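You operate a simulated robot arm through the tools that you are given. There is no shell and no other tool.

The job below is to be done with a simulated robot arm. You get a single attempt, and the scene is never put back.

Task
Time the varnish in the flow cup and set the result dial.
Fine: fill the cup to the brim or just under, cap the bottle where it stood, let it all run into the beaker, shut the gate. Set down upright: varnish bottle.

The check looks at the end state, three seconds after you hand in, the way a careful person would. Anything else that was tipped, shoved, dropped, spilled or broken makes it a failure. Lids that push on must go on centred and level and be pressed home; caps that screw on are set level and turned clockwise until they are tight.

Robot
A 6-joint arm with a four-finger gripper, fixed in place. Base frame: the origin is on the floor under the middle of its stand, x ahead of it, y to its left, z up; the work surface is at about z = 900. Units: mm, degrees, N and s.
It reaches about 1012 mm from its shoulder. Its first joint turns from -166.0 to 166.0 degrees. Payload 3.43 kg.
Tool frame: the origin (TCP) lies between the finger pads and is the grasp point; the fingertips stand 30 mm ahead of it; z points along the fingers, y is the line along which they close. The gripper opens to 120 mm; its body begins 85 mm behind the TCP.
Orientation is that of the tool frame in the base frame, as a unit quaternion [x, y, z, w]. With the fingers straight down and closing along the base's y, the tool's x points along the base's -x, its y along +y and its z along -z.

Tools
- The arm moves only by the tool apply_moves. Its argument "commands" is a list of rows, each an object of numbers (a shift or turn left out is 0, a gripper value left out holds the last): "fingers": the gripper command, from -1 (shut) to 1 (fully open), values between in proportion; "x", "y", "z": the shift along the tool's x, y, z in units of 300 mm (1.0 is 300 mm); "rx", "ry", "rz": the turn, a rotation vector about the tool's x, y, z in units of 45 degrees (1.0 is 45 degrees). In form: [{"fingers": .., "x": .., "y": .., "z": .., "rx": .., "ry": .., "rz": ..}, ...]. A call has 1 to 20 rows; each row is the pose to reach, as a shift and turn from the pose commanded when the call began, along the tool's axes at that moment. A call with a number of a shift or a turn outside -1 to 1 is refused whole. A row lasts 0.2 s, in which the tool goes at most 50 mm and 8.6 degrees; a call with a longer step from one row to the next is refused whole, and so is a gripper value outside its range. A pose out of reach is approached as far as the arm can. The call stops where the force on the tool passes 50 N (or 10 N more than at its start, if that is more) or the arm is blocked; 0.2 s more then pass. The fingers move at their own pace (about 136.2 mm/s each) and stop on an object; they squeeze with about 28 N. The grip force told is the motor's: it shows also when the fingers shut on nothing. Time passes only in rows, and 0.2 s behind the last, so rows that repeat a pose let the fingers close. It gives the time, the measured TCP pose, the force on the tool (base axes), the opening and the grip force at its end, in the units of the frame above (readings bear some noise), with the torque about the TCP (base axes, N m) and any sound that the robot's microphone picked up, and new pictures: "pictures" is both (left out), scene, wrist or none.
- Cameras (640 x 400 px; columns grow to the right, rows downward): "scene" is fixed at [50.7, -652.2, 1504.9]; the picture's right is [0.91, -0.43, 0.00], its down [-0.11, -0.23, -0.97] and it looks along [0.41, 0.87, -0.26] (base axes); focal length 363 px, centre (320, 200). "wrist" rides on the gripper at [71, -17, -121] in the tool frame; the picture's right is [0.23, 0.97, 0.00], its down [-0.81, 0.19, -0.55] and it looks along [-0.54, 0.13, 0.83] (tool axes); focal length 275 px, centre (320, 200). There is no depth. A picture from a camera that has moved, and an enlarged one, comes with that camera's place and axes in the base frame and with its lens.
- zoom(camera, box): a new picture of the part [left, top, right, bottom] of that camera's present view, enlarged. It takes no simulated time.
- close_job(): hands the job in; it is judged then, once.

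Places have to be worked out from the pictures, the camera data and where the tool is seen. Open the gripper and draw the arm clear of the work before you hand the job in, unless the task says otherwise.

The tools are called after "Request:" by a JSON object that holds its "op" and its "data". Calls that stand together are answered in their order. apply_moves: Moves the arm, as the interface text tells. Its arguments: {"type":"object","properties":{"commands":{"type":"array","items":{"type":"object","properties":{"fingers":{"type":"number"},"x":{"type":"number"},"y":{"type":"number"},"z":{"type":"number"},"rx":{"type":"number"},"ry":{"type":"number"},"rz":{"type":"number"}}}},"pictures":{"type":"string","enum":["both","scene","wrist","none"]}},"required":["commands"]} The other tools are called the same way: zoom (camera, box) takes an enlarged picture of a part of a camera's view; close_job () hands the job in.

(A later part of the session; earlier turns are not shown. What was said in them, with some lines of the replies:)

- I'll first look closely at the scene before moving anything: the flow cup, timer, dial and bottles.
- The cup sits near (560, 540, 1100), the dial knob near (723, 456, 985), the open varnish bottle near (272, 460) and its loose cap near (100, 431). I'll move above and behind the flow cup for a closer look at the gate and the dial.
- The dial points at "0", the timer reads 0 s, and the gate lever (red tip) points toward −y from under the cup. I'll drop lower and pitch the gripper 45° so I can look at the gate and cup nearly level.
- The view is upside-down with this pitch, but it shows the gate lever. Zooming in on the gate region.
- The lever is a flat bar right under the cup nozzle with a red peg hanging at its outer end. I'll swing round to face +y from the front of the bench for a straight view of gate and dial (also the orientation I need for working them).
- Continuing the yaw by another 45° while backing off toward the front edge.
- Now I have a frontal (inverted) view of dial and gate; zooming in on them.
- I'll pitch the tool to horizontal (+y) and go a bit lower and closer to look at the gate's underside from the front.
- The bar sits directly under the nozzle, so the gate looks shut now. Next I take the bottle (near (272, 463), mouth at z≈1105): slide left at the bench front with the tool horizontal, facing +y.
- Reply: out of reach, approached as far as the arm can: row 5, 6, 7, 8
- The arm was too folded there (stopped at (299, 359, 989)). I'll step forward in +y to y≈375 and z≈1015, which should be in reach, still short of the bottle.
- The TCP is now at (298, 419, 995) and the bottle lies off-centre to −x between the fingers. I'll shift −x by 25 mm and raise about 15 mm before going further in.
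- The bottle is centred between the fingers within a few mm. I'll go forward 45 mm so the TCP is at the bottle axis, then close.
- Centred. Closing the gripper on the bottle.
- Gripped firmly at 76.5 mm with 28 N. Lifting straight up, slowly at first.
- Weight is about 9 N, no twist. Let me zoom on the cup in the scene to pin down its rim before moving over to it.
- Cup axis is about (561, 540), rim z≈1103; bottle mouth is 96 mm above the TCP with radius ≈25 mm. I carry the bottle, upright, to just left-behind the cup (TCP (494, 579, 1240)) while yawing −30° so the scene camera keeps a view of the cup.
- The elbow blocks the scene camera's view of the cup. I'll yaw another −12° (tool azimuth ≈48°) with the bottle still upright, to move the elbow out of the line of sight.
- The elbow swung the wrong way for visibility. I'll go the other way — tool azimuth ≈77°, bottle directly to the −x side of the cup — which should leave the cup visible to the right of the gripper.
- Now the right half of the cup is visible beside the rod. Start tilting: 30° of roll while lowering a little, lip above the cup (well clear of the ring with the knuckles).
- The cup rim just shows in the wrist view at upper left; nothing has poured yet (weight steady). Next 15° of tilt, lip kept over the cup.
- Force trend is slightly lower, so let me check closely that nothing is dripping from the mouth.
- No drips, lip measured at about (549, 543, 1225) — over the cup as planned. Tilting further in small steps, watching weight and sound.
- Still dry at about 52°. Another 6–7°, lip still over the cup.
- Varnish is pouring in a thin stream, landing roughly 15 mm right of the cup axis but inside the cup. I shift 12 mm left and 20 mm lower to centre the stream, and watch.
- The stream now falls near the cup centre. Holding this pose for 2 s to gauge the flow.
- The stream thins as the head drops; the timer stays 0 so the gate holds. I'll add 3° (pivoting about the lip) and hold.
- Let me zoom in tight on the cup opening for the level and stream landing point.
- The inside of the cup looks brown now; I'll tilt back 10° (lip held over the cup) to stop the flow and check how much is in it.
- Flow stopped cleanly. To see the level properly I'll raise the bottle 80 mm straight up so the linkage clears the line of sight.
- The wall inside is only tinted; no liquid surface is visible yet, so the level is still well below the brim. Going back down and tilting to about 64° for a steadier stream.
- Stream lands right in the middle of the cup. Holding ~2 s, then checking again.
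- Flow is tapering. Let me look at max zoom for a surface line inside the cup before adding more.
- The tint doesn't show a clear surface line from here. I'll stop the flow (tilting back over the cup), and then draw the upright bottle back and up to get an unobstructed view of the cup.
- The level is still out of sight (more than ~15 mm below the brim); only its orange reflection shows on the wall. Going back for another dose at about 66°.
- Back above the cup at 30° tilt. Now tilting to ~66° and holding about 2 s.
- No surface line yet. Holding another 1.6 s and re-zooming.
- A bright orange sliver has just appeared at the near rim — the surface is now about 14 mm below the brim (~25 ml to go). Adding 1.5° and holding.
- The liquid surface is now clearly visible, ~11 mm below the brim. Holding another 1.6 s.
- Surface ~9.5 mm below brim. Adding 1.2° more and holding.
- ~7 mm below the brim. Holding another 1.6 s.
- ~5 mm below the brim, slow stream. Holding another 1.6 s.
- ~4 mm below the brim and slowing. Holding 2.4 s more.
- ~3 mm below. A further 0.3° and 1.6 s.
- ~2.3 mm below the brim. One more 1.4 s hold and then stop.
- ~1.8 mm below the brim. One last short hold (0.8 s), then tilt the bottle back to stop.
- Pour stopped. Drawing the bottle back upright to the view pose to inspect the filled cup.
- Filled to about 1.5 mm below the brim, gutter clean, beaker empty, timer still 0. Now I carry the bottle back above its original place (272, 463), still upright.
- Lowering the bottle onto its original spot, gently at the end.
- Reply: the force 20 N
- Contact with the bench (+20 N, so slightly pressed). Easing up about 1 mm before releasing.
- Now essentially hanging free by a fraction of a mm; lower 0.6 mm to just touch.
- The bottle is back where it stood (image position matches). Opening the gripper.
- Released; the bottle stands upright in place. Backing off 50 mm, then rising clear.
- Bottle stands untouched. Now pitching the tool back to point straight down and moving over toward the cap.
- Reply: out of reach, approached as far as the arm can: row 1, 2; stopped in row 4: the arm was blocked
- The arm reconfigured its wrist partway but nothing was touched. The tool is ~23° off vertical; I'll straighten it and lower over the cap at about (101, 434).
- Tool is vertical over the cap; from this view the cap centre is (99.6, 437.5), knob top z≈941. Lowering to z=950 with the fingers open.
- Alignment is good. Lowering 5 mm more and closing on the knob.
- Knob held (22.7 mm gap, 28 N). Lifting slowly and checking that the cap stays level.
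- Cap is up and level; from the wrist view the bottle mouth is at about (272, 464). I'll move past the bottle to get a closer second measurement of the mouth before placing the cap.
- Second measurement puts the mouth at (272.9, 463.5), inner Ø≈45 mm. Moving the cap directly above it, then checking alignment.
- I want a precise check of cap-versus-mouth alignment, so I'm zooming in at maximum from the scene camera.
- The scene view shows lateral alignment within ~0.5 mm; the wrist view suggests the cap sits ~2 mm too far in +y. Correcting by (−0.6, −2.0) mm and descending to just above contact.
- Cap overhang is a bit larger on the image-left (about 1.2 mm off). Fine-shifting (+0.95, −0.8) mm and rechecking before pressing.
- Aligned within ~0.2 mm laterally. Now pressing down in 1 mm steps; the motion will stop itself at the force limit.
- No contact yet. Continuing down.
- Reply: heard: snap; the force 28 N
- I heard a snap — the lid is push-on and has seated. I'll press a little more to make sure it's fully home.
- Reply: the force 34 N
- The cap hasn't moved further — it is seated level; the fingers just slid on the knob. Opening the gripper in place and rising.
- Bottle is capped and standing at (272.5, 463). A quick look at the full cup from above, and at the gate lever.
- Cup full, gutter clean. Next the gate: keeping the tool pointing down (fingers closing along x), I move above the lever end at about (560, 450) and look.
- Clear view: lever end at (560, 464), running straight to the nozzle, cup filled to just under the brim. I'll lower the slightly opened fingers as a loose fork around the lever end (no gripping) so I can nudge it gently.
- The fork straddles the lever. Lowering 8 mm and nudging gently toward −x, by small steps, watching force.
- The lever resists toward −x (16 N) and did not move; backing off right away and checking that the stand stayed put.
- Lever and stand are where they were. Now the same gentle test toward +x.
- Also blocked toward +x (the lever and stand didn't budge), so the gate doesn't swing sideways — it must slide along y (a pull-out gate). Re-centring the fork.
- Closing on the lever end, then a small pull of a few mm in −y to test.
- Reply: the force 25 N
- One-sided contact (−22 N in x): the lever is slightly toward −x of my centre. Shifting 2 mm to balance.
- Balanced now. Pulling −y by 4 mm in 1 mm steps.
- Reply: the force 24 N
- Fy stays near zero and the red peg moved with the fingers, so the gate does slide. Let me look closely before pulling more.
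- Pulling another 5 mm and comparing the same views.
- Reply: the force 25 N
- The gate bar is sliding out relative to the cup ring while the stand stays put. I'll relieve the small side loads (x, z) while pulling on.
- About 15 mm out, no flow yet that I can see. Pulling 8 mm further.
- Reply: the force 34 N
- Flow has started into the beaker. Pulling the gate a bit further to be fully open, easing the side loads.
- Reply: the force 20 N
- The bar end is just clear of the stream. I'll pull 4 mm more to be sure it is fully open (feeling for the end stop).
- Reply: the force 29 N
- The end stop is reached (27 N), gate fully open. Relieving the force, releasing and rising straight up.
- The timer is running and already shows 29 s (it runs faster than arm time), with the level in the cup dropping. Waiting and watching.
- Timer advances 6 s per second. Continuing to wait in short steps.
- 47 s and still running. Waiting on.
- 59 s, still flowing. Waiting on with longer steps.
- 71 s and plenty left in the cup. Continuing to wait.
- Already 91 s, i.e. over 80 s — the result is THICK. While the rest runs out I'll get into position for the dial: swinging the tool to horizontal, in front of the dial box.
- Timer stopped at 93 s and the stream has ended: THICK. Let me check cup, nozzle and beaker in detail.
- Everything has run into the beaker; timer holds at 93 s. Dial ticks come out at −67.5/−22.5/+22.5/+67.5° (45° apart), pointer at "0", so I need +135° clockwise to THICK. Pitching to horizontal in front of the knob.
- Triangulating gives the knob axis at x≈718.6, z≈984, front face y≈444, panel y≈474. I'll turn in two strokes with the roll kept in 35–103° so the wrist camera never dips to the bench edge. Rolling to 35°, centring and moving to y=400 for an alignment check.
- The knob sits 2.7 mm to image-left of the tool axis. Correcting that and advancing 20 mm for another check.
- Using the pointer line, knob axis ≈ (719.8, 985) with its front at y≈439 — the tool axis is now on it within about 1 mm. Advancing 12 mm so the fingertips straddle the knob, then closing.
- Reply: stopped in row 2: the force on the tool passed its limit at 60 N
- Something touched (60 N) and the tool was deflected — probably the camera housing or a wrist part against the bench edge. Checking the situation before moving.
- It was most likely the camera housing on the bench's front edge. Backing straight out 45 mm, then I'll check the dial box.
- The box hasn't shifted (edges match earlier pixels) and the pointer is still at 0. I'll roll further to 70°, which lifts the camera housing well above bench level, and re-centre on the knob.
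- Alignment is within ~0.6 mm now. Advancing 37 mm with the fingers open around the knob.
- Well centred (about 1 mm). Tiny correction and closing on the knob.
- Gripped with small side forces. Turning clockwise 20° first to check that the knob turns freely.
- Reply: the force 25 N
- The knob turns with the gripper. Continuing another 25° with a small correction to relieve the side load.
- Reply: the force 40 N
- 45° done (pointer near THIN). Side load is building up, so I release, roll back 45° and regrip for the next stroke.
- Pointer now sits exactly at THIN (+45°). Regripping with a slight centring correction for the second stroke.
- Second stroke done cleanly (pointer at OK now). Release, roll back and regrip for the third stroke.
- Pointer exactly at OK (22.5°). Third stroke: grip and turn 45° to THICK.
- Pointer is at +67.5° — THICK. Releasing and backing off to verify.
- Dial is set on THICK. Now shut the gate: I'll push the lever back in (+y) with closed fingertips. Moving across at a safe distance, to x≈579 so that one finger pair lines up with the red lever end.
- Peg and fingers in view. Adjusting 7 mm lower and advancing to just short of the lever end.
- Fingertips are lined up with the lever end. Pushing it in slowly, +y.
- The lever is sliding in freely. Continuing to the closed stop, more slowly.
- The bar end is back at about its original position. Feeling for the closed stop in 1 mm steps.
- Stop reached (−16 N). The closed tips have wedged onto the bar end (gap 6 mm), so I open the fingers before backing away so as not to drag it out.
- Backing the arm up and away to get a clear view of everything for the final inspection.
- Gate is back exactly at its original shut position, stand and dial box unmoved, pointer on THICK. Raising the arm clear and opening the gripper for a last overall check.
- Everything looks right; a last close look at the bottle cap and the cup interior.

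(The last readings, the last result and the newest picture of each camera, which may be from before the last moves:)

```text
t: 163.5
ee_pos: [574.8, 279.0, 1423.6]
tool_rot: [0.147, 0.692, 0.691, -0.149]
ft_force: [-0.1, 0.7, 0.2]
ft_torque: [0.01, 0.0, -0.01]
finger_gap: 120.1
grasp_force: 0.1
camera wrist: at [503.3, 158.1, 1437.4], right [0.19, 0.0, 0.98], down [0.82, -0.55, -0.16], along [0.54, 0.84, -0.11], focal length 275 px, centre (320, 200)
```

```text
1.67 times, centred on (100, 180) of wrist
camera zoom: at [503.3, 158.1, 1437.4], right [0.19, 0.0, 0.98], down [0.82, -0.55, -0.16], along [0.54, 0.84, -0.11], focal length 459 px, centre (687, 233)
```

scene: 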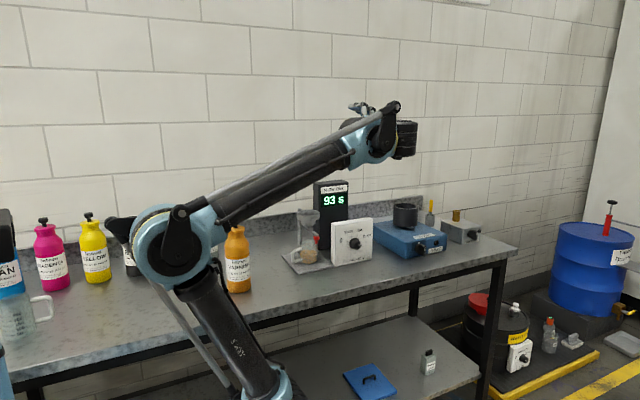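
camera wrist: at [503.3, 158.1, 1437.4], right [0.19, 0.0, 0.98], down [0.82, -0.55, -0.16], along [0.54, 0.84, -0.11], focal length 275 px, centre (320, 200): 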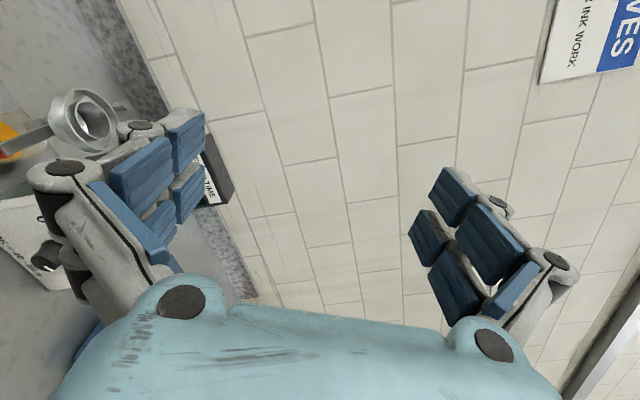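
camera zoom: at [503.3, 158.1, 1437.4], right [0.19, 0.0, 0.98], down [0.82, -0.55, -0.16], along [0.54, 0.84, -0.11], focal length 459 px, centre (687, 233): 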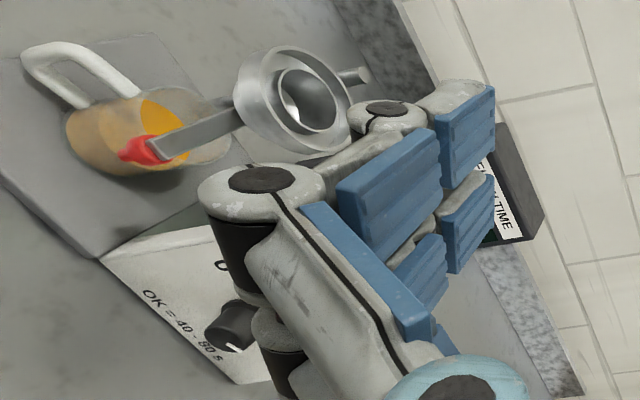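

The cup is empty, the gate is shut with the bar under the nozzle, and the varnish is in the beaker. The bottle stands capped and upright where it was, and the dial is on THICK for the 93 s reading. The gripper is open and the arm is clear, so I'm handing in.

Request:
{"op": "close_job", "data": {}}

```text
The job is handed in.
```

I timed the varnish at 93 s, set the dial to THICK and handed the job in. No verdict came back when I handed it in.

- **Cup:** filled to about 1.5 mm under the brim, with nothing in the gutter. It all ran out into the beaker and the cup was empty afterwards.
- **Timer:** stopped and held at 93 s, above the 40–80 s OK band.
- **Gate:** it slides rather than swings. I pulled it fully open, then pushed it back to its stop. In the last views it sat exactly where it started.
- **Bottle:** standing upright within a couple of millimetres of where it stood. The lid is push-on; it went on centred and level and snapped home.
- **Dial:** turned 135° clockwise from 0; the pointer is on the THICK tick.

There were three contacts I didn't plan:

- **Lever test:** before I found it slides, I pushed the gate lever sideways with 16–19 N in each direction.
- **Bumped at the dial:** the arm hit something at 60 N while moving in on the dial, most likely its camera housing against the bench edge.
- **Dial side load:** the first turn of the knob put up to about 40 N sideways on it.

In the views I checked afterwards, the cup stand and dial box had not moved, and nothing was spilled or tipped.
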